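You operate a simulated robot arm through the tools that you are given. There is no shell and no other tool.

The job below is to be done with a simulated two-armed robot. You get a single attempt, and the scene is never put back.

TASK
On the top of the kit bench, fold the blue cover cloth in half, so that its two short edges meet.

The check looks at the end state, three seconds after you hand in, the way a careful person would. Anything else that was tipped, shoved, dropped, spilled or broken makes it a failure. Lids that push on must go on centred and level and be pressed home; caps that screw on are set level and turned clockwise until they are tight. Flat cloth is picked up by pressing the open fingertips on it (5 to 10 N) and closing them slowly along it; thin cloth reads only 2 to 8 mm in the jaws.

THE ROBOT
Two 7-joint arms with two-finger grippers on one trunk, on a base that drives. Base frame: it is fixed to the floor where the robot stands at the start and does not move with it; the origin is under the middle of the robot, x ahead of it, y to its left, z up. Units: m, degrees, N and s.
The left shoulder is at the start at [0.051, 0.175, 1.177], the right one opposite. With the tool pointing down near the work surface each hand reaches from about 0.1 to 0.84 m from the robot's upright axis, wherever it stands, measured 20 degrees to its own side. Places, roughly: blue cover cloth [-2.4, 0.3, 0.8]; top of the kit bench [-2.9, 0.1, 0.8]. Payload 2.94 kg a hand.
The tool frame of a hand sits at the grasp point between the pads (the TCP): z along the fingers, y along the line on which they close. The tips reach 0.03 m beyond it. The gripper opens to 0.138 m. The gripper's body begins 0.109 m behind the TCP.
Orientation is told as [roll, pitch, yaw] about the base's x, y, z axes, in that order, counted from this pose: with the fingers straight down and closing along the base's y, the tool's x points along the base's -x, its y along +y and its z along -z.

THE INTERFACE
- The arms move only by the tool apply_moves. It takes "left_steps", "right_steps" or both (then of equal length, played together; a hand with none holds still); each is text: rows parted by semicolons, each of 7 numbers parted by spaces: the shift along the tool's x, y, z in m, then the turn, a rotation vector about the tool's x, y, z in degrees, then the gripper command, from -1 (fully open) to 1 (shut), values between in proportion. In form: tx ty tz rx ry rz grip; .... A call has 1 to 20 rows; each row is the pose to reach, as a shift and turn from the pose commanded when the call began, along the tool's axes at that moment. Rows are played at 5 a second. More than 0.05 m and 8.6 degrees between two rows, or a gripper value outside its range, and nothing of the call is played. Where a pose cannot be reached the arm comes as near as it can. A force on the tool above 40 N (or 10 N above the force at the start of the call, whichever is more), or a blocked arm, ends the call early, and 0.2 s more pass. The fingers move at their own pace and stop on an object; they squeeze with about 38 N. The grip force told is the motor's: it shows also when the fingers shut on nothing. Time passes only in rows, and 0.2 s behind the last, so rows that repeat a pose let the fingers close. It gives the time, the measured TCP pose, the force on the tool (base axes), the opening and the grip force at its end, in the units of the frame above (readings bear some noise), with the torque about the TCP (base axes, N m) and any sound that the robot's microphone picked up.
- Cameras (640 x 400 px; columns grow to the right, rows downward): "scene" is now at [0.1215, -0.0181, 1.6522]; the picture's right is [-0.17, -0.99, 0.00], its down [-0.65, 0.11, -0.76] and it looks along [0.75, -0.13, -0.65] (base axes); focal length 260 px, centre (320, 200). "left" rides on the left gripper at [0.071, -0.019, -0.146] in its tool frame; the picture's right is [0.26, 0.96, 0.00], its down [-0.85, 0.23, -0.48] and it looks along [-0.46, 0.12, 0.88] (tool axes); focal length 280 px, centre (320, 200). "right" rides on the right gripper at [0.071, 0.019, -0.146] in its tool frame; the picture's right is [-0.26, 0.96, 0.00], its down [-0.85, -0.23, -0.48] and it looks along [-0.46, -0.12, 0.88] (tool axes); focal length 280 px, centre (320, 200). There is no depth. A picture from a camera that has moved, and an enlarged one, comes with that camera's place and axes in the base frame and with its lens. The place of the scene camera against the robot may be out by one fixed shift of up to 0.018 m in any direction.
- camera(camera): a new picture of that camera. It takes no simulated time.
- lift_body(by): slides the trunk up (or, below 0, down) by that many m; the arms and the scene camera ride with it, the base frame stays. It gives what a move gives, with no picture.
- drive_base(legs): drives the robot by 1 to 6 legs, each [ahead, turn to the left] in m and degrees, along the robot's own axes; the way and the turn of a leg run together, so that a leg with both is an arc; at most 1.5 m and 180 degrees a leg. The arms and the cameras ride along, it lands a little off, and it stops where it bumps. It gives what a move gives.
- aim_head(pan, tilt): turns the head with the scene camera to pan (to the left, within 120 degrees either way) and tilt (down, from -29 to 69), counted from straight ahead of the robot. It gives what a move gives.
- zoom(camera, box): a new picture of the part [left, top, right, bottom] of that camera's present view, enlarged. It takes no simulated time.
- close_job(): hands the job in; it is judged then, once.

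Places have to be worked out from the pictures, the camera data and where the tool is seen. Open the grippers and draw the arms clear of the work before you hand the job in, unless the task says otherwise.

The tools are called after "Emit:" by a JSON object that holds its "method" and its "body". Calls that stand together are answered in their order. apply_moves: Moves the arms, as the interface text tells. Its arguments: {"type":"object","properties":{"left_steps":{"type":"string"},"right_steps":{"type":"string"}},"required":[]} The other tools are called the same way: lift_body (by) slides the trunk up or down; drive_base (legs) drives the base; aim_head (pan, tilt) turns the head that bears the scene camera; camera (camera) takes a picture; zoom (camera, box) takes an enlarged picture of a part of a camera's view; close_job () hands the job in.

At the start:

```text
clock: 0.0
left_ee_pos: [0.5432, 0.2535, 1.0278]
left_orientation: [0.0, 0.0, 0.0]
left_force: [0.0, -0.8, 0.3]
left_ft_torque: [0.03, 0.01, -0.03]
left_opening: 0.138
left_grip_force: 0.1
right_ee_pos: [0.3907, -0.1855, 0.9887]
right_orientation: [-0.1, 0.0, 0.0]
right_force: [-0.4, 0.3, 0.2]
right_ft_torque: [0.0, 0.01, 0.01]
right_opening: 0.1379
right_grip_force: 0.1
trunk travel left (down, up): [-0.35, 0.384]
robot x, y, heading: [0.001, -0.0005, 0.2]
head pan, tilt: [-9.5, 40.8]
```

scene: 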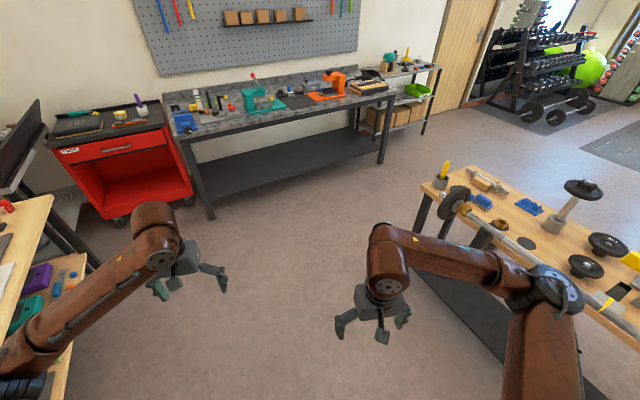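
right: 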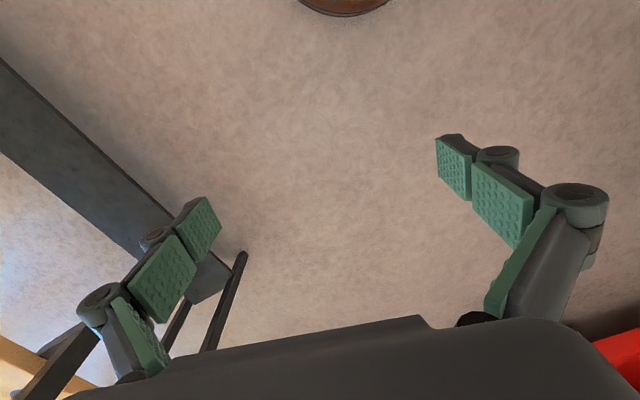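
left: 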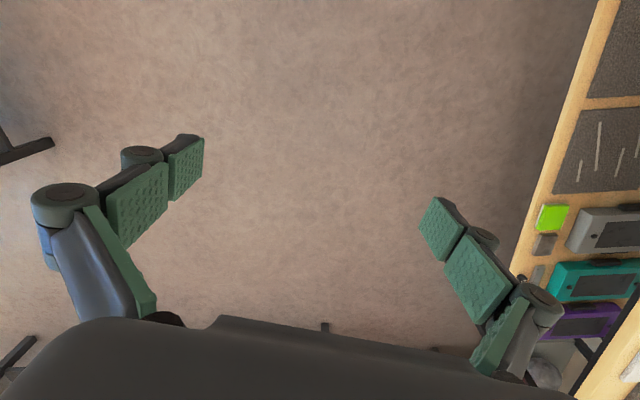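

The bench and the cloth lie behind the robot (x about -2.4). I first turn the head to look as far behind as possible before driving.

Emit:
{"method": "aim_head", "body": {"pan": 120, "tilt": 25}}

Emit:
{"method": "camera", "body": {"camera": "scene"}}

Emit:
{"method": "aim_head", "body": {"pan": -120, "tilt": 25}}

Emit:
{"method": "camera", "body": {"camera": "scene"}}

```text
clock: 2.1
left_ee_pos: [0.5439, 0.2534, 1.0278]
left_orientation: [0.0, 0.0, 0.0]
left_force: [0.2, 0.1, -1.2]
left_ft_torque: [-0.02, -0.03, -0.03]
left_opening: 0.1383
left_grip_force: 0.0
right_ee_pos: [0.3899, -0.1847, 0.988]
right_orientation: [0.0, 0.0, -0.1]
right_force: [-0.3, -0.4, -0.4]
right_ft_torque: [0.03, 0.03, 0.0]
right_opening: 0.1377
right_grip_force: 0.0
trunk travel left (down, up): [-0.35, 0.384]
robot x, y, heading: [-0.0026, 0.0002, -0.2]
head pan, tilt: [120.0, 25.0]
```

```text
taken
camera scene: at [-0.0077, 0.0758, 1.6768], right [0.87, 0.5, 0.0], down [0.21, -0.37, -0.91], along [-0.45, 0.79, -0.42], focal length 260 px, centre (320, 200)
```

scene: 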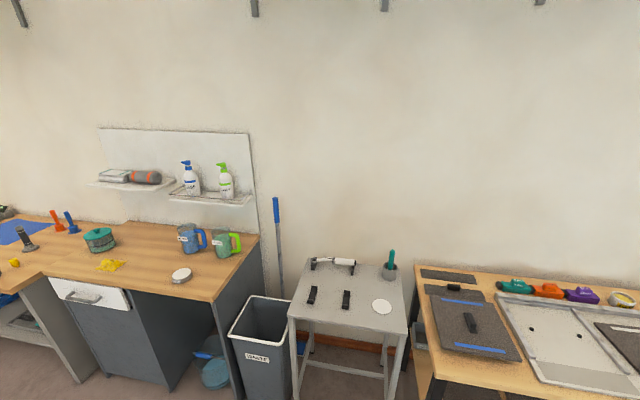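

```text
clock: 5.5
left_ee_pos: [0.5437, 0.2525, 1.0276]
left_orientation: [0.0, 0.0, 0.0]
left_force: [0.3, -0.6, 0.3]
left_ft_torque: [0.03, 0.02, 0.01]
left_opening: 0.1378
left_grip_force: 0.1
right_ee_pos: [0.3901, -0.1871, 0.9885]
right_orientation: [-0.1, 0.1, -0.1]
right_force: [-0.4, -0.7, 0.1]
right_ft_torque: [0.01, 0.01, 0.0]
right_opening: 0.1381
right_grip_force: 0.0
trunk travel left (down, up): [-0.35, 0.384]
robot x, y, heading: [0.0023, 0.003, 0.2]
head pan, tilt: [-120.0, 25.0]
```

```text
taken
camera scene: at [-0.0078, -0.0839, 1.6768], right [-0.87, 0.5, 0.0], down [0.21, 0.37, -0.91], along [-0.45, -0.79, -0.42], focal length 260 px, centre (320, 200)
```

scene: 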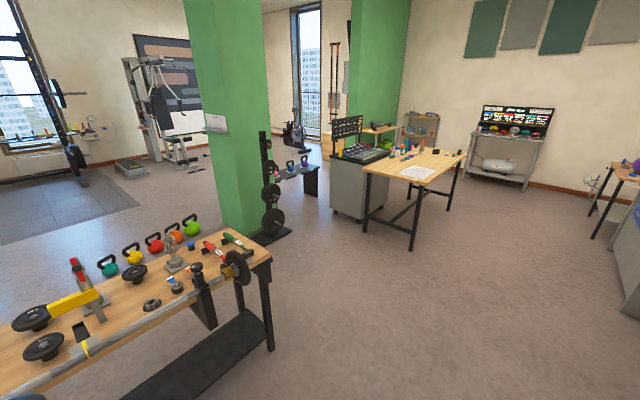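

The blue cloth is visible at far left of the first view (about [-2.36, 0.35, 0.8]). Before turning the body I check the surroundings left and right to choose a clear turning direction.

Emit:
{"method": "aim_head", "body": {"pan": 60, "tilt": 35}}

Emit:
{"method": "camera", "body": {"camera": "scene"}}

Emit:
{"method": "aim_head", "body": {"pan": -60, "tilt": 40}}

Emit:
{"method": "camera", "body": {"camera": "scene"}}

```text
clock: 8.2
left_ee_pos: [0.5444, 0.2534, 1.0272]
left_orientation: [0.0, 0.0, 0.0]
left_force: [-0.2, 0.5, 0.4]
left_ft_torque: [0.02, -0.01, 0.0]
left_opening: 0.1381
left_grip_force: 0.0
right_ee_pos: [0.3897, -0.1848, 0.9892]
right_orientation: [-0.1, 0.0, 0.1]
right_force: [0.5, -0.2, 1.1]
right_ft_torque: [0.02, -0.01, -0.01]
right_opening: 0.1379
right_grip_force: 0.1
trunk travel left (down, up): [-0.35, 0.384]
robot x, y, heading: [0.0076, -0.0032, -0.2]
head pan, tilt: [60.0, 35.0]
```

```text
taken
camera scene: at [0.0823, 0.0722, 1.661], right [0.87, -0.5, 0.0], down [-0.29, -0.5, -0.82], along [0.41, 0.71, -0.57], focal length 260 px, centre (320, 200)
```

scene: 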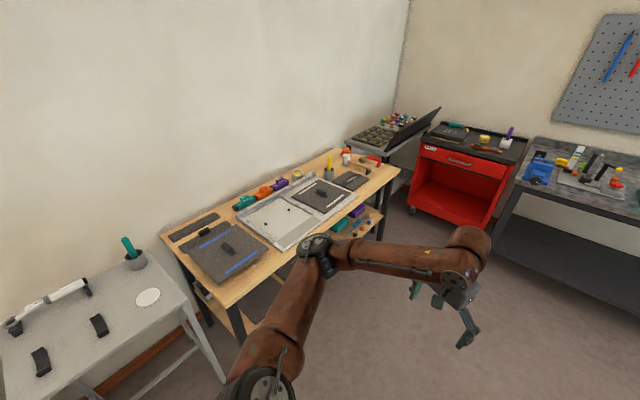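

```text
clock: 10.2
left_ee_pos: [0.5443, 0.254, 1.0274]
left_orientation: [0.0, -0.1, -0.1]
left_force: [-0.3, -0.4, -0.8]
left_ft_torque: [-0.04, 0.02, 0.0]
left_opening: 0.138
left_grip_force: 0.1
right_ee_pos: [0.39, -0.1859, 0.9895]
right_orientation: [0.0, -0.1, 0.0]
right_force: [-0.4, -0.3, -0.2]
right_ft_torque: [-0.01, 0.02, 0.03]
right_opening: 0.138
right_grip_force: 0.0
trunk travel left (down, up): [-0.35, 0.384]
robot x, y, heading: [-0.0008, -0.0046, -0.0]
head pan, tilt: [-60.0, 40.0]
```

```text
taken
camera scene: at [0.0808, -0.0777, 1.6534], right [-0.87, -0.5, 0.0], down [-0.32, 0.56, -0.77], along [0.38, -0.66, -0.64], focal length 260 px, centre (320, 200)
```

scene: 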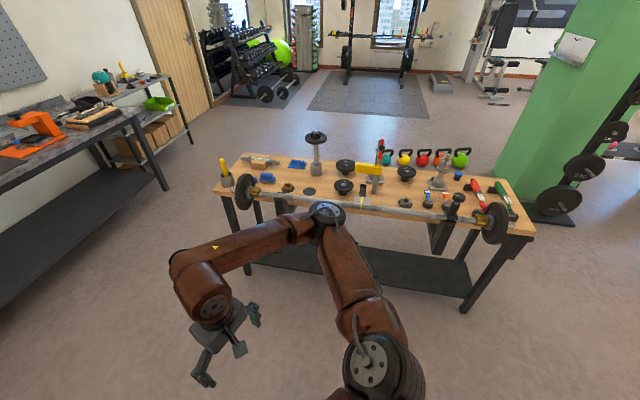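

Tables on both sides leave room for the base to rotate, with the left one having only low items. I raise the trunk for clearance and rotate left 180°, in two legs.

Emit:
{"method": "lift_body", "body": {"by": 0.25}}

Emit:
{"method": "drive_base", "body": {"legs": [[0, 90], [0, 85]]}}

Emit:
{"method": "aim_head", "body": {"pan": 0, "tilt": 30}}

Emit:
{"method": "camera", "body": {"camera": "scene"}}

```text
clock: 12.8
left_ee_pos: [0.544, 0.2537, 1.2768]
left_orientation: [0.1, 0.1, -0.1]
left_force: [0.2, 1.2, 0.8]
left_ft_torque: [0.01, 0.0, -0.02]
left_opening: 0.1381
left_grip_force: 0.0
right_ee_pos: [0.3905, -0.1829, 1.2395]
right_orientation: [0.0, 0.1, -0.1]
right_force: [0.6, -0.3, -0.1]
right_ft_torque: [0.01, -0.03, 0.0]
right_opening: 0.1379
right_grip_force: 0.0
trunk travel left (down, up): [-0.6, 0.134]
robot x, y, heading: [-0.0019, 0.0012, 0.1]
head pan, tilt: [-60.0, 40.0]
```

```text
clock: 20.6
left_ee_pos: [-0.562, -0.2107, 1.278]
left_orientation: [0.1, 0.0, 175.6]
left_force: [0.4, 0.8, 0.5]
left_ft_torque: [0.0, 0.01, 0.01]
left_opening: 0.138
left_grip_force: 0.0
right_ee_pos: [-0.3754, 0.2147, 1.2387]
right_orientation: [0.1, 0.0, 175.6]
right_force: [-0.2, -0.4, -0.9]
right_ft_torque: [0.0, 0.01, -0.04]
right_opening: 0.1382
right_grip_force: 0.1
trunk travel left (down, up): [-0.6, 0.134]
robot x, y, heading: [0.0003, 0.0016, 175.6]
head pan, tilt: [-60.0, 40.0]
```

```text
clock: 21.9
left_ee_pos: [-0.562, -0.2109, 1.2769]
left_orientation: [-0.1, 0.0, 175.6]
left_force: [-0.1, -0.6, -0.1]
left_ft_torque: [-0.01, -0.01, -0.01]
left_opening: 0.1381
left_grip_force: 0.1
right_ee_pos: [-0.3749, 0.2147, 1.2383]
right_orientation: [0.1, 0.0, 175.6]
right_force: [-0.7, -0.7, 0.4]
right_ft_torque: [-0.04, -0.01, 0.02]
right_opening: 0.1381
right_grip_force: 0.1
trunk travel left (down, up): [-0.6, 0.134]
robot x, y, heading: [0.0028, -0.0032, 175.4]
head pan, tilt: [0.0, 30.0]
```

```text
taken
camera scene: at [-0.0833, 0.0019, 1.9188], right [0.08, 1.0, 0.0], down [0.5, -0.04, -0.87], along [-0.86, 0.07, -0.5], focal length 260 px, centre (320, 200)
```

scene: 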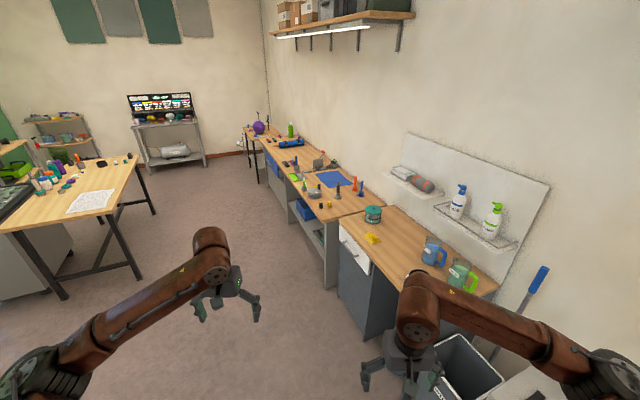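

The kit bench runs along the wall on the robot's right; the blue cloth lies on it. I zoom in to see its surroundings.

Emit:
{"method": "zoom", "body": {"camera": "scene", "box": [240, 110, 400, 210]}}

Emit:
{"method": "zoom", "body": {"camera": "scene", "box": [280, 150, 392, 220]}}

```text
4.00 times, centred on (320, 160) of scene
camera zoom: at [-0.0833, 0.0019, 1.9188], right [0.08, 1.0, 0.0], down [0.5, -0.04, -0.87], along [-0.86, 0.07, -0.5], focal length 1040 px, centre (320, 360)
```

zoom: 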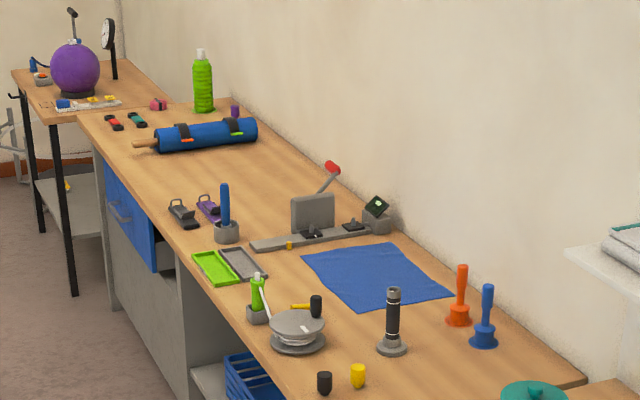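

```text
5.71 times, centred on (336, 185) of scene
camera zoom: at [-0.0833, 0.0019, 1.9188], right [0.08, 1.0, 0.0], down [0.5, -0.04, -0.87], along [-0.86, 0.07, -0.5], focal length 1485 px, centre (229, 286)
```

zoom: 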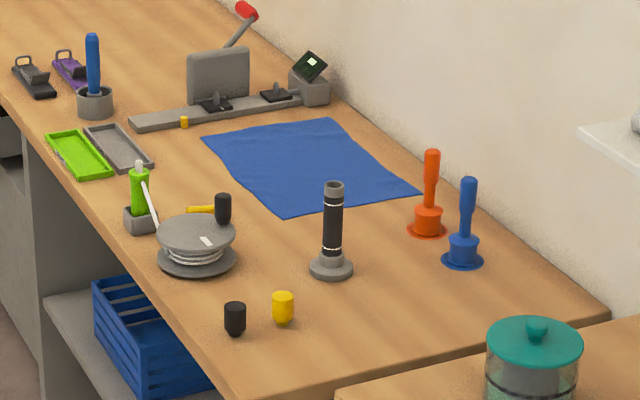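

From the zoom I estimate the cloth corners near (-2.56,0.15), (-2.63,0.40), (-2.31,0.50), (-2.23,0.26): about 0.34 x 0.25 m, with the bench rotated ~18.7° from base x. I drive along the bench, parallel to its front, about 0.69 m off its edge, then turn to face it.

Emit:
{"method": "drive_base", "body": {"legs": [[0, 23.3], [1.1, 0], [1.1, 0], [0, -90]]}}

Emit:
{"method": "aim_head", "body": {"pan": 0, "tilt": 50}}

Emit:
{"method": "camera", "body": {"camera": "scene"}}

Emit:
{"method": "camera", "body": {"camera": "right"}}

Emit:
{"method": "camera", "body": {"camera": "left"}}

```text
clock: 37.9
left_ee_pos: [-2.5035, -0.2974, 1.2776]
left_orientation: [0.1, 0.0, 108.9]
left_force: [-0.1, 0.2, -0.5]
left_ft_torque: [0.02, 0.01, 0.01]
left_opening: 0.1381
left_grip_force: 0.0
right_ee_pos: [-2.0395, -0.3005, 1.2385]
right_orientation: [0.0, 0.0, 108.9]
right_force: [0.2, 0.2, 0.3]
right_ft_torque: [0.02, -0.01, 0.01]
right_opening: 0.138
right_grip_force: 0.0
trunk travel left (down, up): [-0.6, 0.134]
robot x, y, heading: [-2.0869, -0.7303, 108.8]
head pan, tilt: [0.0, 30.0]
```

```text
clock: 38.7
left_ee_pos: [-2.5035, -0.2965, 1.2777]
left_orientation: [0.1, 0.0, 108.9]
left_force: [-0.1, 0.0, 0.1]
left_ft_torque: [-0.02, -0.03, 0.02]
left_opening: 0.138
left_grip_force: 0.0
right_ee_pos: [-2.039, -0.3016, 1.2398]
right_orientation: [0.0, -0.1, 109.0]
right_force: [-0.7, 0.6, -0.4]
right_ft_torque: [-0.04, 0.01, 0.03]
right_opening: 0.1378
right_grip_force: 0.1
trunk travel left (down, up): [-0.6, 0.134]
robot x, y, heading: [-2.0865, -0.7258, 108.9]
head pan, tilt: [0.0, 50.0]
```

```text
taken
camera scene: at [-2.117, -0.6767, 1.8894], right [0.95, 0.32, 0.0], down [0.25, -0.72, -0.64], along [-0.21, 0.61, -0.77], focal length 260 px, centre (320, 200)
```

scene: 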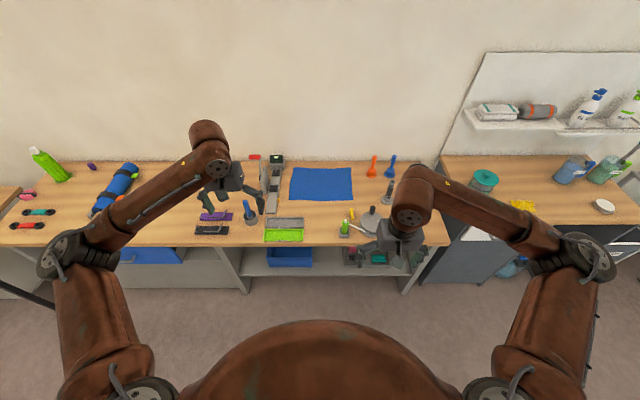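

```text
taken
camera right: at [-2.0333, -0.3736, 1.383], right [-1.0, -0.06, 0.0], down [-0.06, 0.88, 0.48], along [-0.03, 0.47, -0.88], focal length 280 px, centre (320, 200)
```

right: 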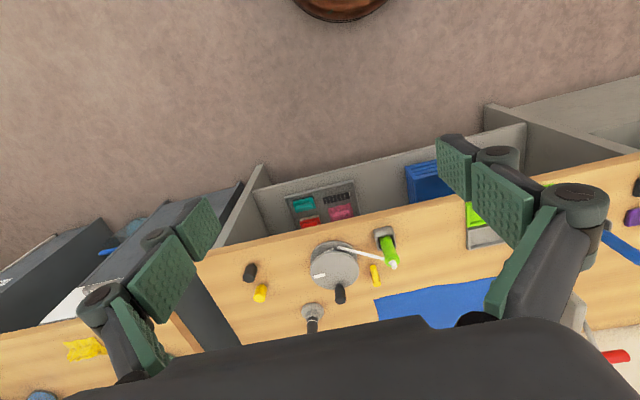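

```text
taken
camera left: at [-2.4639, -0.3592, 1.4235], right [-0.83, -0.56, 0.0], down [-0.49, 0.73, 0.48], along [-0.27, 0.39, -0.88], focal length 280 px, centre (320, 200)
```

left: 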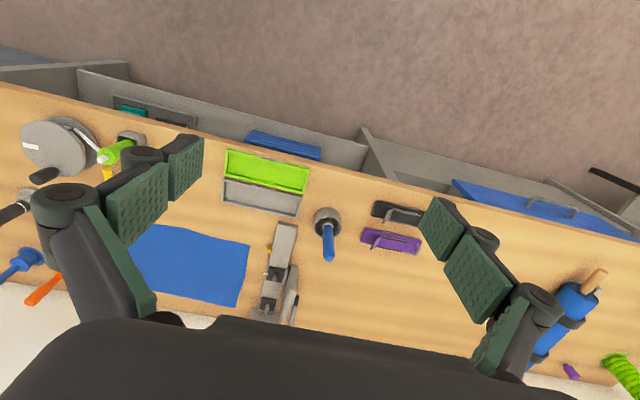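

I'm now facing the bench. I zoom on the cloth area to fix corners and the neighbours' positions.

Emit:
{"method": "zoom", "body": {"camera": "scene", "box": [240, 140, 416, 250]}}

Emit:
{"method": "aim_head", "body": {"pan": 0, "tilt": 69}}

Emit:
{"method": "camera", "body": {"camera": "scene"}}

```text
3.64 times, centred on (328, 195) of scene
camera zoom: at [-2.117, -0.6767, 1.8894], right [0.95, 0.32, 0.0], down [0.25, -0.72, -0.64], along [-0.21, 0.61, -0.77], focal length 945 px, centre (291, 218)
```

zoom: 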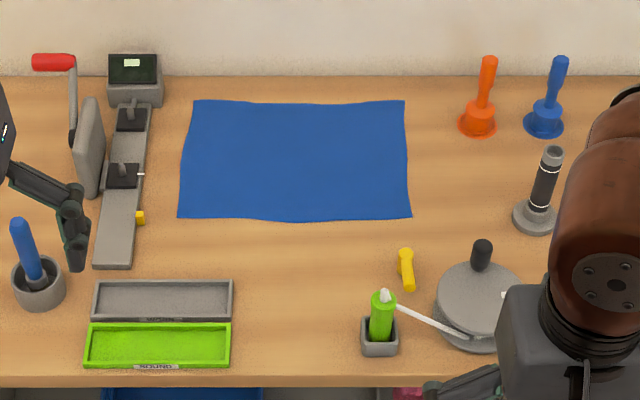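

```text
clock: 39.6
left_ee_pos: [-2.5043, -0.2985, 1.2781]
left_orientation: [-0.1, 0.0, 108.8]
left_force: [-0.2, -0.3, -0.2]
left_ft_torque: [0.0, 0.0, -0.02]
left_opening: 0.1377
left_grip_force: 0.1
right_ee_pos: [-2.0385, -0.301, 1.2385]
right_orientation: [0.0, 0.0, 108.8]
right_force: [0.1, 1.1, -0.3]
right_ft_torque: [0.0, 0.0, 0.0]
right_opening: 0.138
right_grip_force: 0.1
trunk travel left (down, up): [-0.6, 0.134]
robot x, y, heading: [-2.0902, -0.7363, 109.1]
head pan, tilt: [0.0, 68.8]
```

```text
taken
camera scene: at [-2.11, -0.6966, 1.8674], right [0.95, 0.32, 0.0], down [0.3, -0.88, -0.36], along [-0.12, 0.34, -0.93], focal length 260 px, centre (320, 200)
```

scene: 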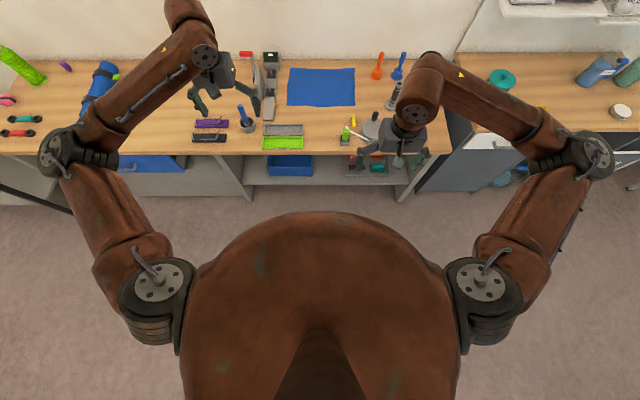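

The hand-camera geometry gives cloth corners (z≈0.80): A(-2.566,0.150), B(-2.648,0.388), D(-2.238,0.264), C(≈-2.306,0.505); the wall is about 6 cm behind the far edge. Reach is tight, so I tilt the left hand to look back at my own base and see how close it may come to the bench.

Emit:
{"method": "apply_moves", "body": {"left_steps": "0 0 0 0 8 0 -1; 0 0 0 0 16 0 -1; 0 0 0 0 24 0 -1; 0 0 0 0 32 0 -1; 0 0 0 0 40 0 -1; 0 0 0 0 48 0 -1; 0 0 0 0 56 0 -1"}}

Emit:
{"method": "camera", "body": {"camera": "left"}}

Emit:
{"method": "camera", "body": {"camera": "scene"}}

```text
clock: 41.2
left_ee_pos: [-2.5036, -0.3012, 1.2742]
left_orientation: [-0.3, 47.5, 108.5]
left_force: [-0.8, -0.4, -0.1]
left_ft_torque: [0.01, -0.04, 0.05]
left_opening: 0.1383
left_grip_force: 0.0
left hand out of reach, approached as far as the arm can: row 6, 7
right_ee_pos: [-2.04, -0.3014, 1.2391]
right_orientation: [-0.1, 0.0, 109.0]
right_force: [-0.5, -0.9, -0.5]
right_ft_torque: [0.0, -0.05, 0.01]
right_opening: 0.1381
right_grip_force: 0.1
trunk travel left (down, up): [-0.6, 0.134]
robot x, y, heading: [-2.0883, -0.731, 108.8]
head pan, tilt: [0.0, 68.8]
```

```text
taken
camera left: at [-2.5066, -0.2396, 1.4246], right [-0.86, -0.48, 0.19], down [-0.51, 0.8, -0.31], along [-0.01, -0.36, -0.93], focal length 280 px, centre (320, 200)
```

left: 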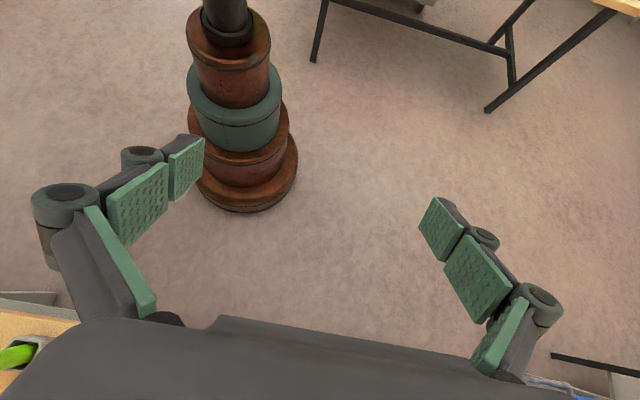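

```text
taken
camera scene: at [-2.1125, -0.6983, 1.8674], right [0.95, 0.32, 0.0], down [0.3, -0.88, -0.36], along [-0.12, 0.34, -0.93], focal length 260 px, centre (320, 200)
```

scene: 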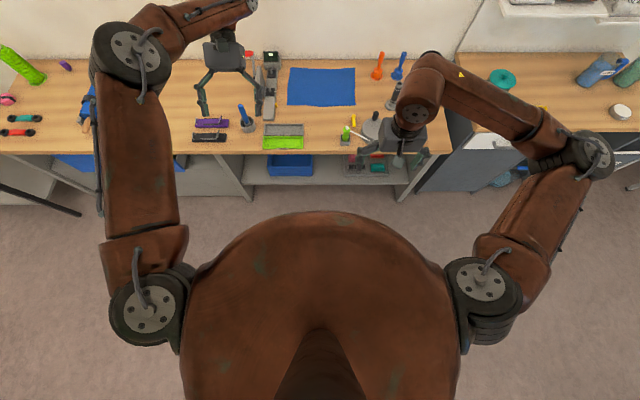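

The base's bottom disc has radius ≈0.26 m and the torso bulges ≈0.3 m, so I can stand with my axis about 0.34 m from the bench edge. I restore the left hand upright first.

Emit:
{"method": "apply_moves", "body": {"left_steps": "0 0 0 0 -8 0 -1; 0 0 0 0 -16 0 -1; 0 0 0 0 -24 0 -1; 0 0 0 0 -32 0 -1; 0 0 0 0 -40 0 -1; 0 0 0 0 -48 0 -1"}}

```text
clock: 42.6
left_ee_pos: [-2.5022, -0.3015, 1.2745]
left_orientation: [-0.1, -0.6, 108.6]
left_force: [0.0, -0.8, 0.2]
left_ft_torque: [0.02, 0.0, 0.0]
left_opening: 0.1379
left_grip_force: 0.0
right_ee_pos: [-2.0382, -0.3032, 1.2398]
right_orientation: [-0.1, 0.0, 108.8]
right_force: [1.0, -0.6, -0.1]
right_ft_torque: [0.04, -0.02, 0.02]
right_opening: 0.138
right_grip_force: 0.0
trunk travel left (down, up): [-0.6, 0.134]
robot x, y, heading: [-2.0894, -0.7323, 108.9]
head pan, tilt: [0.0, 68.8]
```

Upright again. Now I move toward the bench and slightly right: turn right 16°, forward 0.25 m, turn back left 16°.

Emit:
{"method": "drive_base", "body": {"legs": [[0, -16], [0.26, 0], [0, 16]]}}

Emit:
{"method": "aim_head", "body": {"pan": 0, "tilt": 60}}

Emit:
{"method": "camera", "body": {"camera": "scene"}}

Emit:
{"method": "camera", "body": {"camera": "right"}}

Emit:
{"method": "camera", "body": {"camera": "left"}}

```text
clock: 46.3
left_ee_pos: [-2.5152, -0.0417, 1.2744]
left_orientation: [0.0, -0.4, 108.7]
left_force: [-0.2, -0.1, 0.4]
left_ft_torque: [0.06, 0.0, 0.03]
left_opening: 0.1379
left_grip_force: 0.0
right_ee_pos: [-2.0505, -0.0422, 1.2391]
right_orientation: [0.0, 0.0, 108.9]
right_force: [-0.4, 0.6, -0.4]
right_ft_torque: [0.01, 0.01, 0.0]
right_opening: 0.1381
right_grip_force: 0.0
trunk travel left (down, up): [-0.6, 0.134]
robot x, y, heading: [-2.1012, -0.4751, 108.9]
head pan, tilt: [0.0, 68.8]
```

```text
clock: 47.0
left_ee_pos: [-2.5157, -0.0413, 1.2733]
left_orientation: [-0.1, -0.3, 108.7]
left_force: [-0.6, 0.2, 0.6]
left_ft_torque: [0.0, 0.02, 0.02]
left_opening: 0.1379
left_grip_force: 0.0
right_ee_pos: [-2.0535, -0.0417, 1.2384]
right_orientation: [0.0, 0.0, 108.9]
right_force: [-0.6, 0.1, 0.6]
right_ft_torque: [-0.02, 0.02, -0.01]
right_opening: 0.1381
right_grip_force: 0.0
trunk travel left (down, up): [-0.6, 0.134]
robot x, y, heading: [-2.1037, -0.4702, 109.0]
head pan, tilt: [0.0, 60.0]
```

```text
taken
camera scene: at [-2.1273, -0.4276, 1.8767], right [0.95, 0.32, 0.0], down [0.28, -0.82, -0.5], along [-0.16, 0.47, -0.87], focal length 260 px, centre (320, 200)
```

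scene: 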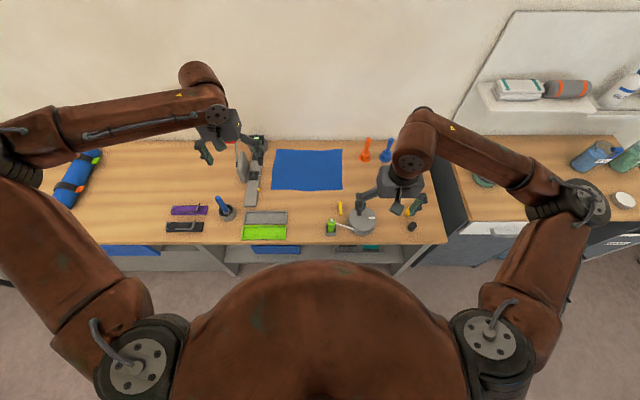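

```text
taken
camera right: at [-2.0469, -0.1147, 1.383], right [-1.0, -0.06, 0.0], down [-0.06, 0.88, 0.48], along [-0.03, 0.47, -0.88], focal length 280 px, centre (320, 200)
```

right: 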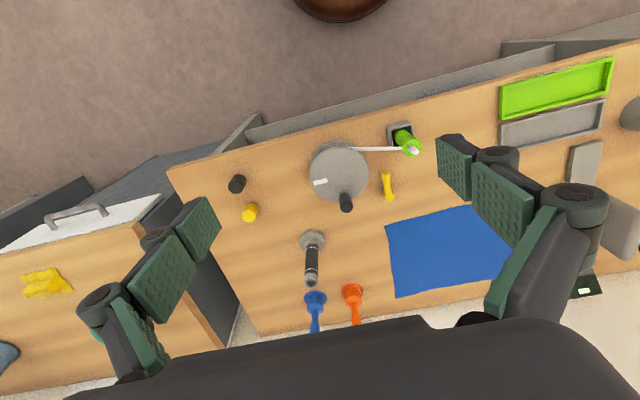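

```text
taken
camera left: at [-2.4761, -0.1048, 1.4185], right [-0.83, -0.56, 0.0], down [-0.49, 0.73, 0.48], along [-0.27, 0.4, -0.88], focal length 280 px, centre (320, 200)
```

left: 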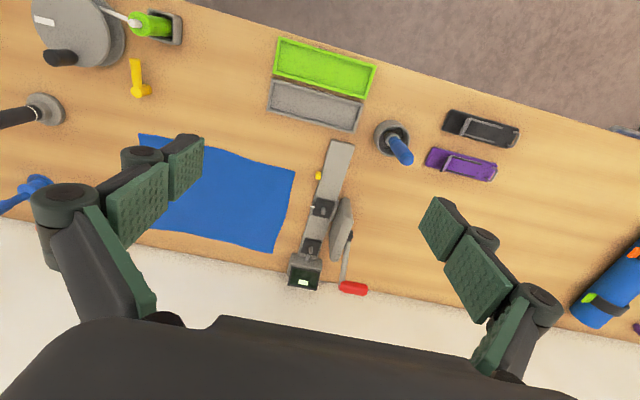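

Position now P≈(-2.10,-0.47); the cloth (z≈0.80) spans F 0.73–0.99 m, R -0.24..+0.11 m in robot-aligned terms, bench edge at F≈0.447. I go about 0.105 m closer and 0.03 m right, then lower the trunk.

Emit:
{"method": "drive_base", "body": {"legs": [[0, -16], [0.11, 0], [0, 16]]}}

Emit:
{"method": "lift_body", "body": {"by": -0.2}}

Emit:
{"method": "camera", "body": {"camera": "scene"}}

Emit:
{"method": "camera", "body": {"camera": "left"}}

Emit:
{"method": "camera", "body": {"camera": "right"}}

```text
clock: 50.0
left_ee_pos: [-2.5198, 0.068, 1.2746]
left_orientation: [0.0, -0.4, 108.8]
left_force: [0.0, 0.7, -0.2]
left_ft_torque: [-0.02, 0.08, 0.0]
left_opening: 0.1381
left_grip_force: 0.2
right_ee_pos: [-2.0565, 0.0688, 1.2387]
right_orientation: [0.2, 0.0, 109.1]
right_force: [-1.1, 0.7, -0.6]
right_ft_torque: [-0.06, 0.0, 0.0]
right_opening: 0.1379
right_grip_force: 0.0
trunk travel left (down, up): [-0.6, 0.134]
robot x, y, heading: [-2.1087, -0.3605, 109.2]
head pan, tilt: [0.0, 60.0]
```

```text
clock: 52.2
left_ee_pos: [-2.523, 0.0673, 1.0736]
left_orientation: [-0.1, -0.4, 108.9]
left_force: [0.3, -0.1, 0.0]
left_ft_torque: [0.05, -0.03, -0.03]
left_opening: 0.1379
left_grip_force: 0.0
right_ee_pos: [-2.0593, 0.0684, 1.0393]
right_orientation: [-0.1, 0.0, 109.2]
right_force: [0.4, -0.9, -0.3]
right_ft_torque: [0.02, 0.0, -0.01]
right_opening: 0.138
right_grip_force: 0.0
trunk travel left (down, up): [-0.4, 0.334]
robot x, y, heading: [-2.1093, -0.3621, 109.0]
head pan, tilt: [0.0, 60.0]
```

```text
taken
camera scene: at [-2.1456, -0.2792, 1.6771], right [0.94, 0.33, 0.0], down [0.28, -0.82, -0.5], along [-0.16, 0.47, -0.87], focal length 260 px, centre (320, 200)
```

scene: 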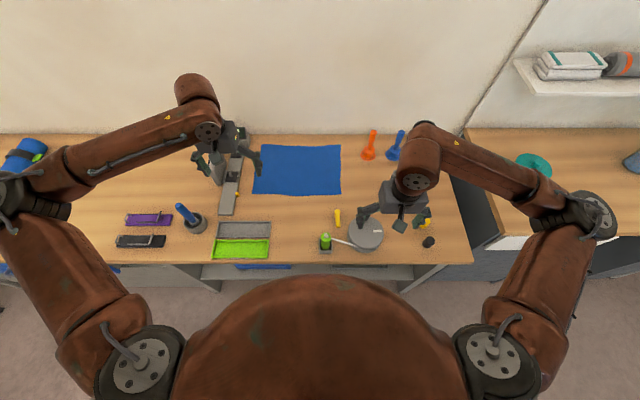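

```text
taken
camera left: at [-2.4821, 0.0043, 1.2191], right [-0.83, -0.56, 0.0], down [-0.49, 0.73, 0.48], along [-0.27, 0.4, -0.88], focal length 280 px, centre (320, 200)
```

left: 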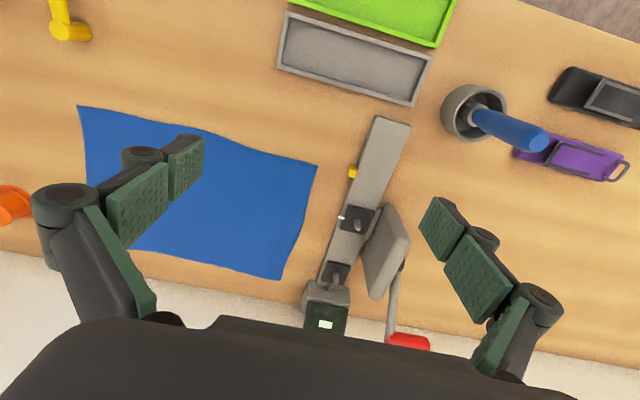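

```text
taken
camera right: at [-2.0529, -0.0044, 1.1833], right [-1.0, -0.07, 0.0], down [-0.06, 0.88, 0.48], along [-0.03, 0.47, -0.88], focal length 280 px, centre (320, 200)
```

right: 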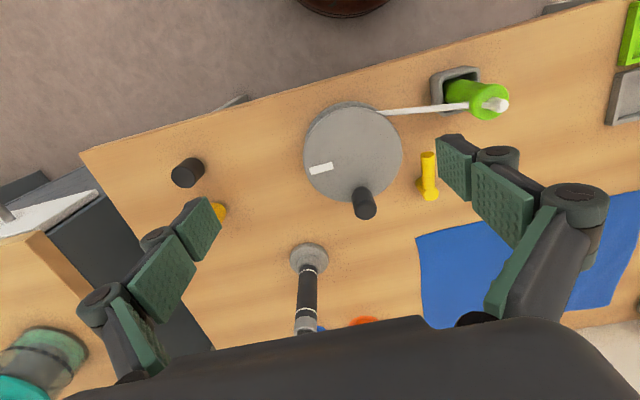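

The cloth's right short edge (C–D) midpoint is about (-2.276,0.387), the left short edge (A–B) midpoint about (-2.606,0.266). I bring the left hand over the middle of the right edge with a slight forward tilt, fingers narrowed to about 4 cm, and hover at z≈0.95.

Emit:
{"method": "apply_moves", "body": {"left_steps": "-0.022 -0.0326 0 0 -1.8 0 -0.6; -0.044 -0.0651 0 0 -3.6 0 -0.3; -0.066 -0.0977 0 0 -5.4 0 0; -0.088 -0.1302 0 0 -7.2 0 0.2; -0.110 -0.1628 0 0 -9 0 0.42; -0.132 -0.1953 0 0 -10.8 0 0.42; -0.154 -0.2279 0 0 -12.6 0 0.42; -0.176 -0.2604 0 0 -14.4 0 0.42; -0.198 -0.293 0 0 -16.2 0 0.42; -0.2205 -0.3255 0 0 -18 0 0.42; -0.2205 -0.3255 0.04 0 -18 0 0.42; -0.2205 -0.3255 0.08 0 -18 0 0.42; -0.2205 -0.3255 0.12 0 -18 0 0.42"}}

Emit:
{"method": "camera", "body": {"camera": "left"}}

Emit:
{"method": "camera", "body": {"camera": "scene"}}

```text
clock: 55.0
left_ee_pos: [-2.287, 0.3829, 0.9522]
left_orientation: [-0.2, -18.4, 108.8]
left_force: [0.4, -0.7, -0.6]
left_ft_torque: [0.0, 0.0, 0.02]
left_opening: 0.0402
left_grip_force: 0.0
right_ee_pos: [-2.0584, 0.0687, 1.038]
right_orientation: [0.0, 0.1, 109.2]
right_force: [-0.7, 0.5, 0.3]
right_ft_torque: [-0.02, 0.0, -0.04]
right_opening: 0.138
right_grip_force: 0.0
trunk travel left (down, up): [-0.4, 0.334]
robot x, y, heading: [-2.1094, -0.361, 108.6]
head pan, tilt: [0.0, 60.0]
```

```text
taken
camera left: at [-2.2329, 0.2808, 1.0691], right [-0.83, -0.55, -0.08], down [-0.43, 0.55, 0.72], along [-0.35, 0.64, -0.69], focal length 280 px, centre (320, 200)
```

left: 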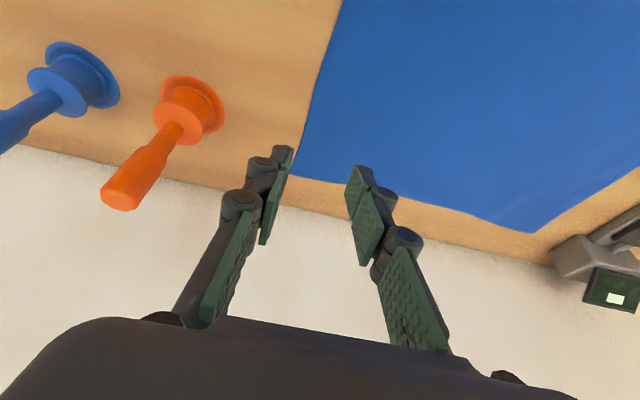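

```text
taken
camera scene: at [-2.1456, -0.2774, 1.6769], right [0.94, 0.33, 0.0], down [0.28, -0.82, -0.5], along [-0.16, 0.47, -0.87], focal length 260 px, centre (320, 200)
```

scene: 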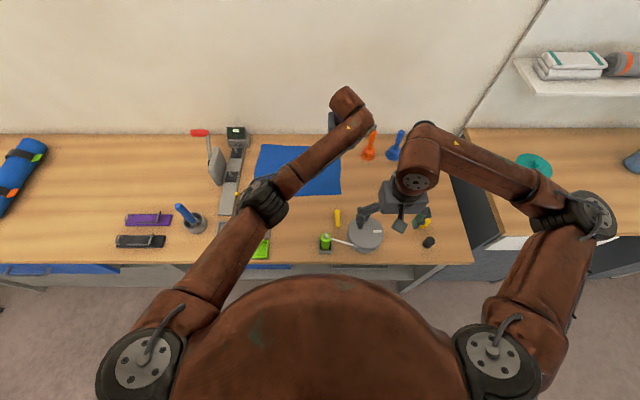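

The edge lies about 1.2 cm to the right of the TCP line, so the right fingertip comes down just outside the edge and the left one on the cloth. I lower 10.5 cm straight down, short of contact.

Emit:
{"method": "apply_moves", "body": {"left_steps": "0.011 0 0.0332 0 0 0 0.42; 0.0221 0 0.0664 0 0 0 0.42; 0.0331 0 0.0996 0 0 0 0.42; 0.0331 0 0.0996 0 0 0 0.42"}}

Emit:
{"method": "camera", "body": {"camera": "left"}}

```text
clock: 56.0
left_ee_pos: [-2.2852, 0.3821, 0.8503]
left_orientation: [-0.1, -18.4, 108.9]
left_force: [-0.1, -0.7, 0.3]
left_ft_torque: [-0.01, 0.01, -0.02]
left_opening: 0.0401
left_grip_force: 0.2
right_ee_pos: [-2.0579, 0.0678, 1.0379]
right_orientation: [0.0, 0.0, 109.1]
right_force: [0.2, 0.2, -0.7]
right_ft_torque: [0.01, 0.03, 0.02]
right_opening: 0.138
right_grip_force: 0.1
trunk travel left (down, up): [-0.4, 0.334]
robot x, y, heading: [-2.1085, -0.3593, 109.1]
head pan, tilt: [0.0, 60.0]
```

```text
taken
camera left: at [-2.2326, 0.28, 0.9665], right [-0.83, -0.55, -0.08], down [-0.43, 0.55, 0.72], along [-0.35, 0.64, -0.69], focal length 280 px, centre (320, 200)
```

left: 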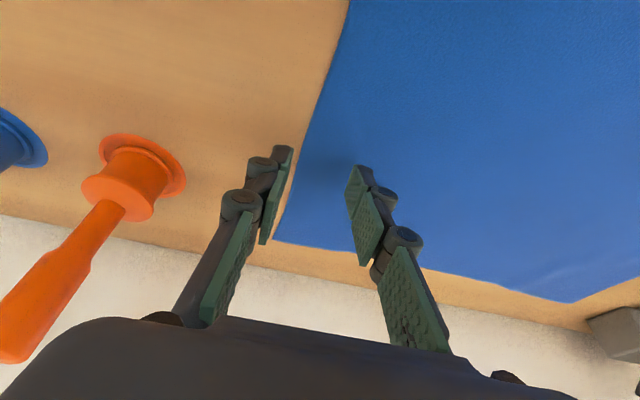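

The fingers straddle the edge as planned. I lower in small steps toward contact (expected TCP z≈0.832).

Emit:
{"method": "apply_moves", "body": {"left_steps": "0.0025 0 0.0076 0 0 0 0.42; 0.0047 0 0.0142 0 0 0 0.42; 0.0054 0 0.0161 0 0 0 0.42; 0.0054 0 0.0161 0 0 0 0.42"}}

```text
clock: 57.0
left_ee_pos: [-2.2849, 0.3829, 0.8331]
left_orientation: [0.0, -18.4, 108.8]
left_force: [-0.6, -0.3, 0.5]
left_ft_torque: [0.06, 0.04, 0.03]
left_opening: 0.0401
left_grip_force: 0.0
right_ee_pos: [-2.0577, 0.0694, 1.0387]
right_orientation: [0.0, 0.1, 109.2]
right_force: [0.5, 0.2, 0.4]
right_ft_torque: [0.01, -0.04, -0.02]
right_opening: 0.1379
right_grip_force: 0.0
trunk travel left (down, up): [-0.4, 0.334]
robot x, y, heading: [-2.1048, -0.3593, 108.9]
head pan, tilt: [0.0, 60.0]
```

No contact yet at z 0.833; I go down in 2 mm steps.

Emit:
{"method": "apply_moves", "body": {"left_steps": "0.0006 0 0.0019 0 0 0 0.42; 0.0013 0 0.0038 0 0 0 0.42; 0.0019 0 0.0057 0 0 0 0.42; 0.0019 0 0.0057 0 0 0 0.42"}}

```text
clock: 58.0
left_ee_pos: [-2.2844, 0.3831, 0.8318]
left_orientation: [-0.3, -18.8, 108.8]
left_force: [-2.7, 2.5, 25.6]
left_ft_torque: [0.15, -0.2, 0.04]
left_opening: 0.0442
left_grip_force: 2.2
right_ee_pos: [-2.0579, 0.0662, 1.0395]
right_orientation: [0.0, 0.0, 109.0]
right_force: [-0.1, -0.1, 0.5]
right_ft_torque: [0.0, 0.0, 0.01]
right_opening: 0.1375
right_grip_force: 0.1
trunk travel left (down, up): [-0.4, 0.334]
robot x, y, heading: [-2.1036, -0.3582, 109.3]
head pan, tilt: [0.0, 60.0]
```

Contact at TCP z≈0.832 (surface ≈0.80), but 25 N is too much. I ease back 3.3 mm to get 5–10 N.

Emit:
{"method": "apply_moves", "body": {"left_steps": "-0.001 0 -0.0031 0 0 0 0.42; -0.001 0 -0.0031 0 0 0 0.42"}}

Emit:
{"method": "camera", "body": {"camera": "left"}}

```text
clock: 58.6
left_ee_pos: [-2.2854, 0.3818, 0.8315]
left_orientation: [-0.1, -18.4, 108.9]
left_force: [-1.4, 6.8, 16.3]
left_ft_torque: [0.26, -0.18, 0.13]
left_opening: 0.0423
left_grip_force: 0.5
right_ee_pos: [-2.0568, 0.0678, 1.0393]
right_orientation: [0.0, 0.0, 109.0]
right_force: [-0.4, 0.1, 1.1]
right_ft_torque: [-0.05, 0.01, -0.02]
right_opening: 0.1379
right_grip_force: 0.0
trunk travel left (down, up): [-0.4, 0.334]
robot x, y, heading: [-2.1059, -0.3629, 109.2]
head pan, tilt: [0.0, 60.0]
```

```text
taken
camera left: at [-2.2315, 0.2802, 0.9474], right [-0.83, -0.55, -0.08], down [-0.43, 0.54, 0.72], along [-0.35, 0.64, -0.69], focal length 280 px, centre (320, 200)
```

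left: 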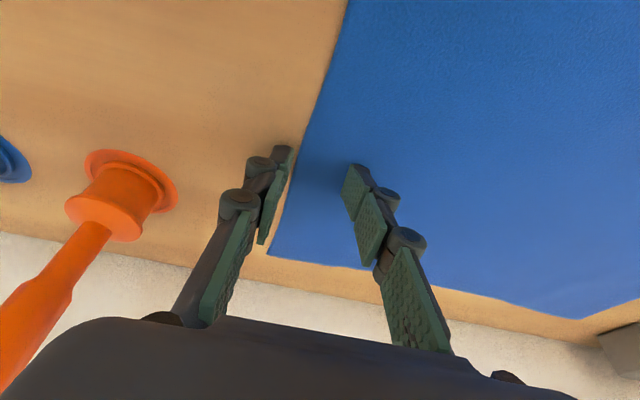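

Still 16 N; I ease up another 1.5 mm.

Emit:
{"method": "apply_moves", "body": {"left_steps": "-0.0005 0 -0.0014 0 0 0 0.42; -0.0005 0 -0.0014 0 0 0 0.42"}}

```text
clock: 59.2
left_ee_pos: [-2.2841, 0.382, 0.8326]
left_orientation: [-0.1, -18.3, 108.9]
left_force: [-1.1, 4.3, 11.4]
left_ft_torque: [0.14, 0.01, 0.07]
left_opening: 0.0409
left_grip_force: 0.0
right_ee_pos: [-2.0593, 0.0676, 1.0387]
right_orientation: [0.0, -0.2, 109.0]
right_force: [0.4, 0.0, -0.3]
right_ft_torque: [0.0, -0.01, 0.02]
right_opening: 0.1376
right_grip_force: 0.0
trunk travel left (down, up): [-0.4, 0.334]
robot x, y, heading: [-2.1058, -0.3627, 109.3]
head pan, tilt: [0.0, 60.0]
```

About 11 N. I ease 0.7 mm more and close the fingers slowly.

Emit:
{"method": "apply_moves", "body": {"left_steps": "-0.0002 0 -0.0007 0 0 0 0.42; -0.0002 0 -0.0007 0 0 0 0.47; -0.0002 0 -0.0007 0 0 0 0.52; -0.0002 0 -0.0007 0 0 0 0.57; -0.0002 0 -0.0007 0 0 0 0.62; -0.0002 0 -0.0007 0 0 0 0.67; -0.0002 0 -0.0007 0 0 0 0.72; -0.0002 0 -0.0007 0 0 0 0.77; -0.0002 0 -0.0007 0 0 0 0.82; -0.0002 0 -0.0007 0 0 0 0.87; -0.0002 0 -0.0007 0 0 0 0.92; -0.0002 0 -0.0007 0 0 0 0.97; -0.0002 0 -0.0007 0 0 0 1; -0.0002 0 -0.0007 0 0 0 1; -0.0002 0 -0.0007 0 0 0 1"}}

Emit:
{"method": "camera", "body": {"camera": "left"}}

```text
clock: 62.4
left_ee_pos: [-2.2835, 0.382, 0.8319]
left_orientation: [-0.1, -18.4, 108.9]
left_force: [2.4, -0.1, 6.2]
left_ft_torque: [-0.1, 0.34, 0.14]
left_opening: 0.0005
left_grip_force: 24.5
right_ee_pos: [-2.0574, 0.0689, 1.0382]
right_orientation: [-0.1, 0.0, 109.1]
right_force: [0.3, 0.3, -0.4]
right_ft_torque: [0.0, -0.01, 0.01]
right_opening: 0.1378
right_grip_force: 0.0
trunk travel left (down, up): [-0.4, 0.334]
robot x, y, heading: [-2.1003, -0.3633, 109.0]
head pan, tilt: [0.0, 60.0]
```

```text
taken
camera left: at [-2.2306, 0.2803, 0.9487], right [-0.83, -0.55, -0.08], down [-0.43, 0.55, 0.72], along [-0.35, 0.63, -0.69], focal length 280 px, centre (320, 200)
```

left: 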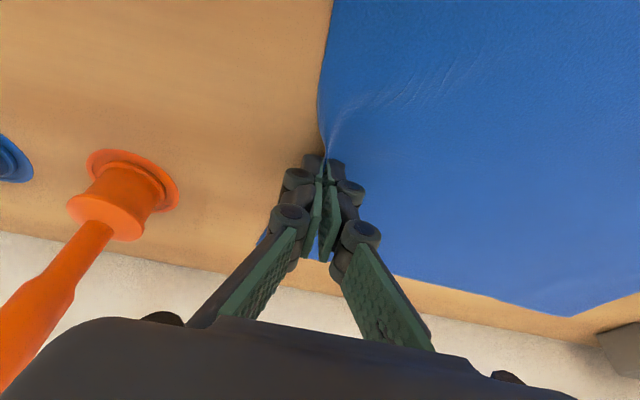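

Opening reads ~0 although the cloth edge is wrinkled at the tips, so it may not be held. I lift 2 cm and look.

Emit:
{"method": "apply_moves", "body": {"left_steps": "-0.0032 0 -0.0095 0 0 0 1; -0.0063 0 -0.019 0 0 0 1; -0.0063 0 -0.019 0 0 0 1"}}

Emit:
{"method": "camera", "body": {"camera": "left"}}

```text
clock: 63.2
left_ee_pos: [-2.2842, 0.3811, 0.8523]
left_orientation: [-0.1, -18.4, 108.9]
left_force: [1.0, 1.1, -2.1]
left_ft_torque: [-0.12, 0.12, 0.05]
left_opening: 0.0073
left_grip_force: 40.3
right_ee_pos: [-2.0589, 0.0685, 1.0373]
right_orientation: [-0.1, 0.1, 109.1]
right_force: [0.4, -0.2, 0.8]
right_ft_torque: [0.01, -0.01, 0.0]
right_opening: 0.138
right_grip_force: 0.0
trunk travel left (down, up): [-0.4, 0.334]
robot x, y, heading: [-2.1085, -0.3602, 109.0]
head pan, tilt: [0.0, 60.0]
```

```text
taken
camera left: at [-2.2317, 0.2799, 0.9681], right [-0.83, -0.55, -0.08], down [-0.43, 0.55, 0.72], along [-0.35, 0.63, -0.69], focal length 280 px, centre (320, 200)
```

left: 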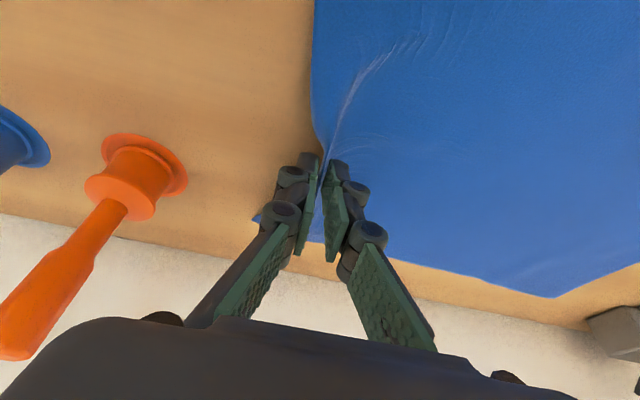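

The opening now reads 7 mm: the cloth is held. I lift 3 cm more and look from the scene camera to judge how stiff the cloth is.

Emit:
{"method": "apply_moves", "body": {"left_steps": "-0.0032 0.005 -0.0095 0 0 0 1; -0.0063 0.01 -0.019 0 0 0 1; -0.0095 0.015 -0.0285 0 0 0 1; -0.0095 0.015 -0.0285 0 0 0 1"}}

Emit:
{"method": "camera", "body": {"camera": "left"}}

Emit:
{"method": "zoom", "body": {"camera": "scene", "box": [210, 90, 418, 220]}}

Emit:
{"method": "camera", "body": {"camera": "right"}}

```text
clock: 64.2
left_ee_pos: [-2.2987, 0.3772, 0.8817]
left_orientation: [0.1, -18.4, 108.8]
left_force: [3.9, 0.6, 1.6]
left_ft_torque: [-0.22, 0.36, 0.14]
left_opening: 0.0046
left_grip_force: 41.5
right_ee_pos: [-2.0579, 0.0685, 1.0391]
right_orientation: [0.0, 0.2, 109.1]
right_force: [-0.7, -1.6, 0.4]
right_ft_torque: [-0.01, 0.02, -0.03]
right_opening: 0.1378
right_grip_force: 0.0
trunk travel left (down, up): [-0.4, 0.334]
robot x, y, heading: [-2.1065, -0.3573, 109.1]
head pan, tilt: [0.0, 60.0]
```

```text
taken
camera left: at [-2.2453, 0.2746, 0.999], right [-0.83, -0.55, -0.08], down [-0.43, 0.55, 0.72], along [-0.35, 0.63, -0.69], focal length 280 px, centre (320, 200)
```

left: 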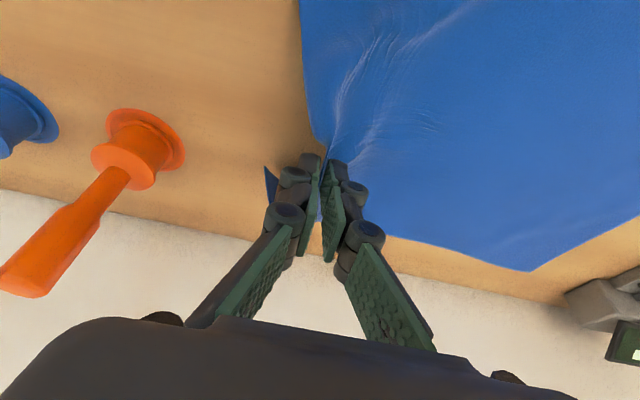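

```text
3.08 times, centred on (314, 155) of scene
camera zoom: at [-2.1446, -0.2784, 1.677], right [0.94, 0.33, 0.0], down [0.28, -0.82, -0.5], along [-0.16, 0.47, -0.87], focal length 800 px, centre (338, 338)
```

zoom: 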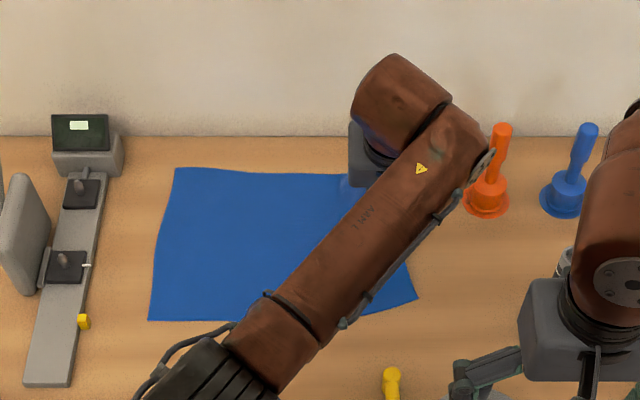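

```text
taken
camera right: at [-2.0523, -0.0038, 1.1827], right [-1.0, -0.07, 0.0], down [-0.06, 0.88, 0.48], along [-0.03, 0.47, -0.88], focal length 280 px, centre (320, 200)
```

right: 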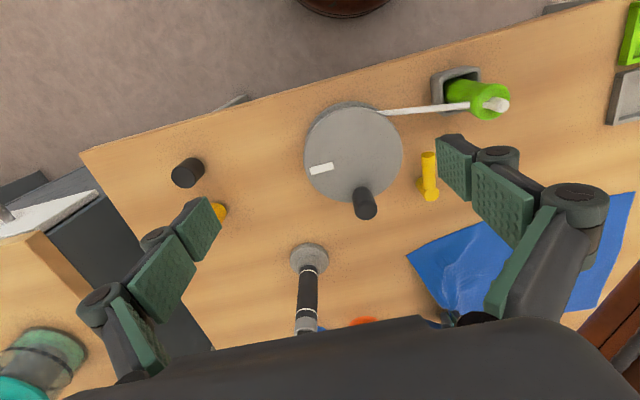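

The cloth is held, but the left forearm blocks the scene view. I turn the right hand (clear of everything, z≈1.04) so that its camera looks left at the cloth.

Emit:
{"method": "apply_moves", "body": {"right_steps": "-0.01 0 0 0 0 -8 -1; -0.02 0 0 0 0 -16 -1; -0.03 0 0 0 0 -24 -1; -0.04 0 0 0 0 -32 -1"}}

Emit:
{"method": "apply_moves", "body": {"right_steps": "0 0 0 0 -8 0 -0.5; 0 0 0 0 -16 0 0; 0 0 0 0 -24 0 0.5"}}

Emit:
{"method": "camera", "body": {"camera": "right"}}

```text
clock: 65.2
left_ee_pos: [-2.2986, 0.3759, 0.8823]
left_orientation: [0.0, -18.4, 109.0]
left_force: [-0.3, 0.9, -0.2]
left_ft_torque: [-0.1, 0.04, 0.04]
left_opening: 0.0079
left_grip_force: 41.3
right_ee_pos: [-2.0716, 0.1071, 1.0377]
right_orientation: [-0.1, 0.0, 141.2]
right_force: [0.3, -1.0, 0.4]
right_ft_torque: [0.0, 0.01, 0.03]
right_opening: 0.138
right_grip_force: 0.1
trunk travel left (down, up): [-0.4, 0.334]
robot x, y, heading: [-2.1049, -0.3586, 109.2]
head pan, tilt: [0.0, 60.0]
```

```text
clock: 66.0
left_ee_pos: [-2.2994, 0.3763, 0.8832]
left_orientation: [-0.1, -18.4, 108.9]
left_force: [0.9, -0.5, -1.9]
left_ft_torque: [-0.02, 0.11, 0.04]
left_opening: 0.0042
left_grip_force: 30.9
right_ee_pos: [-2.07, 0.1062, 1.0385]
right_orientation: [-0.1, -24.1, 141.1]
right_force: [0.4, -0.5, -0.6]
right_ft_torque: [0.0, -0.04, 0.0]
right_opening: 0.0725
right_grip_force: 1.1
trunk travel left (down, up): [-0.4, 0.334]
robot x, y, heading: [-2.1049, -0.3639, 109.1]
head pan, tilt: [0.0, 60.0]
```

```text
taken
camera right: at [-1.9846, 0.0136, 1.1414], right [-0.79, -0.6, 0.11], down [-0.31, 0.54, 0.78], along [-0.53, 0.59, -0.61], focal length 280 px, centre (320, 200)
```

right: 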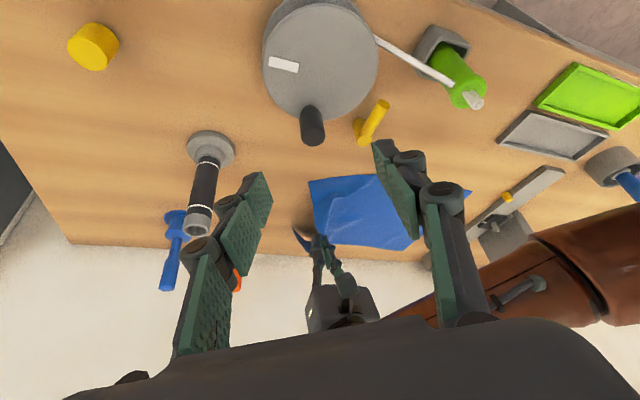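

Emit:
{"method": "zoom", "body": {"camera": "right", "box": [280, 150, 440, 250]}}

```text
4.00 times, centred on (360, 200) of right
camera zoom: at [-1.9846, 0.0136, 1.1414], right [-0.79, -0.6, 0.11], down [-0.31, 0.54, 0.78], along [-0.53, 0.59, -0.61], focal length 1122 px, centre (160, 200)
```

zoom: 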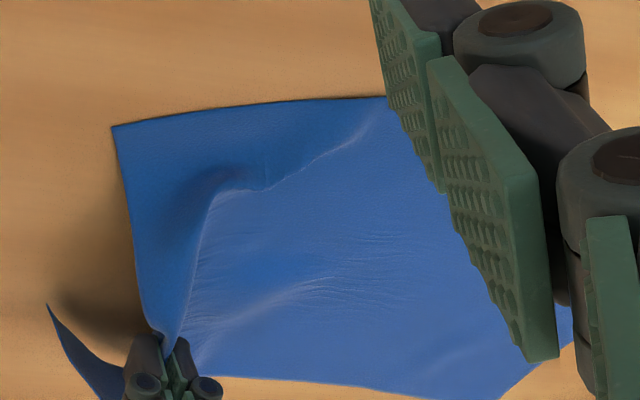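

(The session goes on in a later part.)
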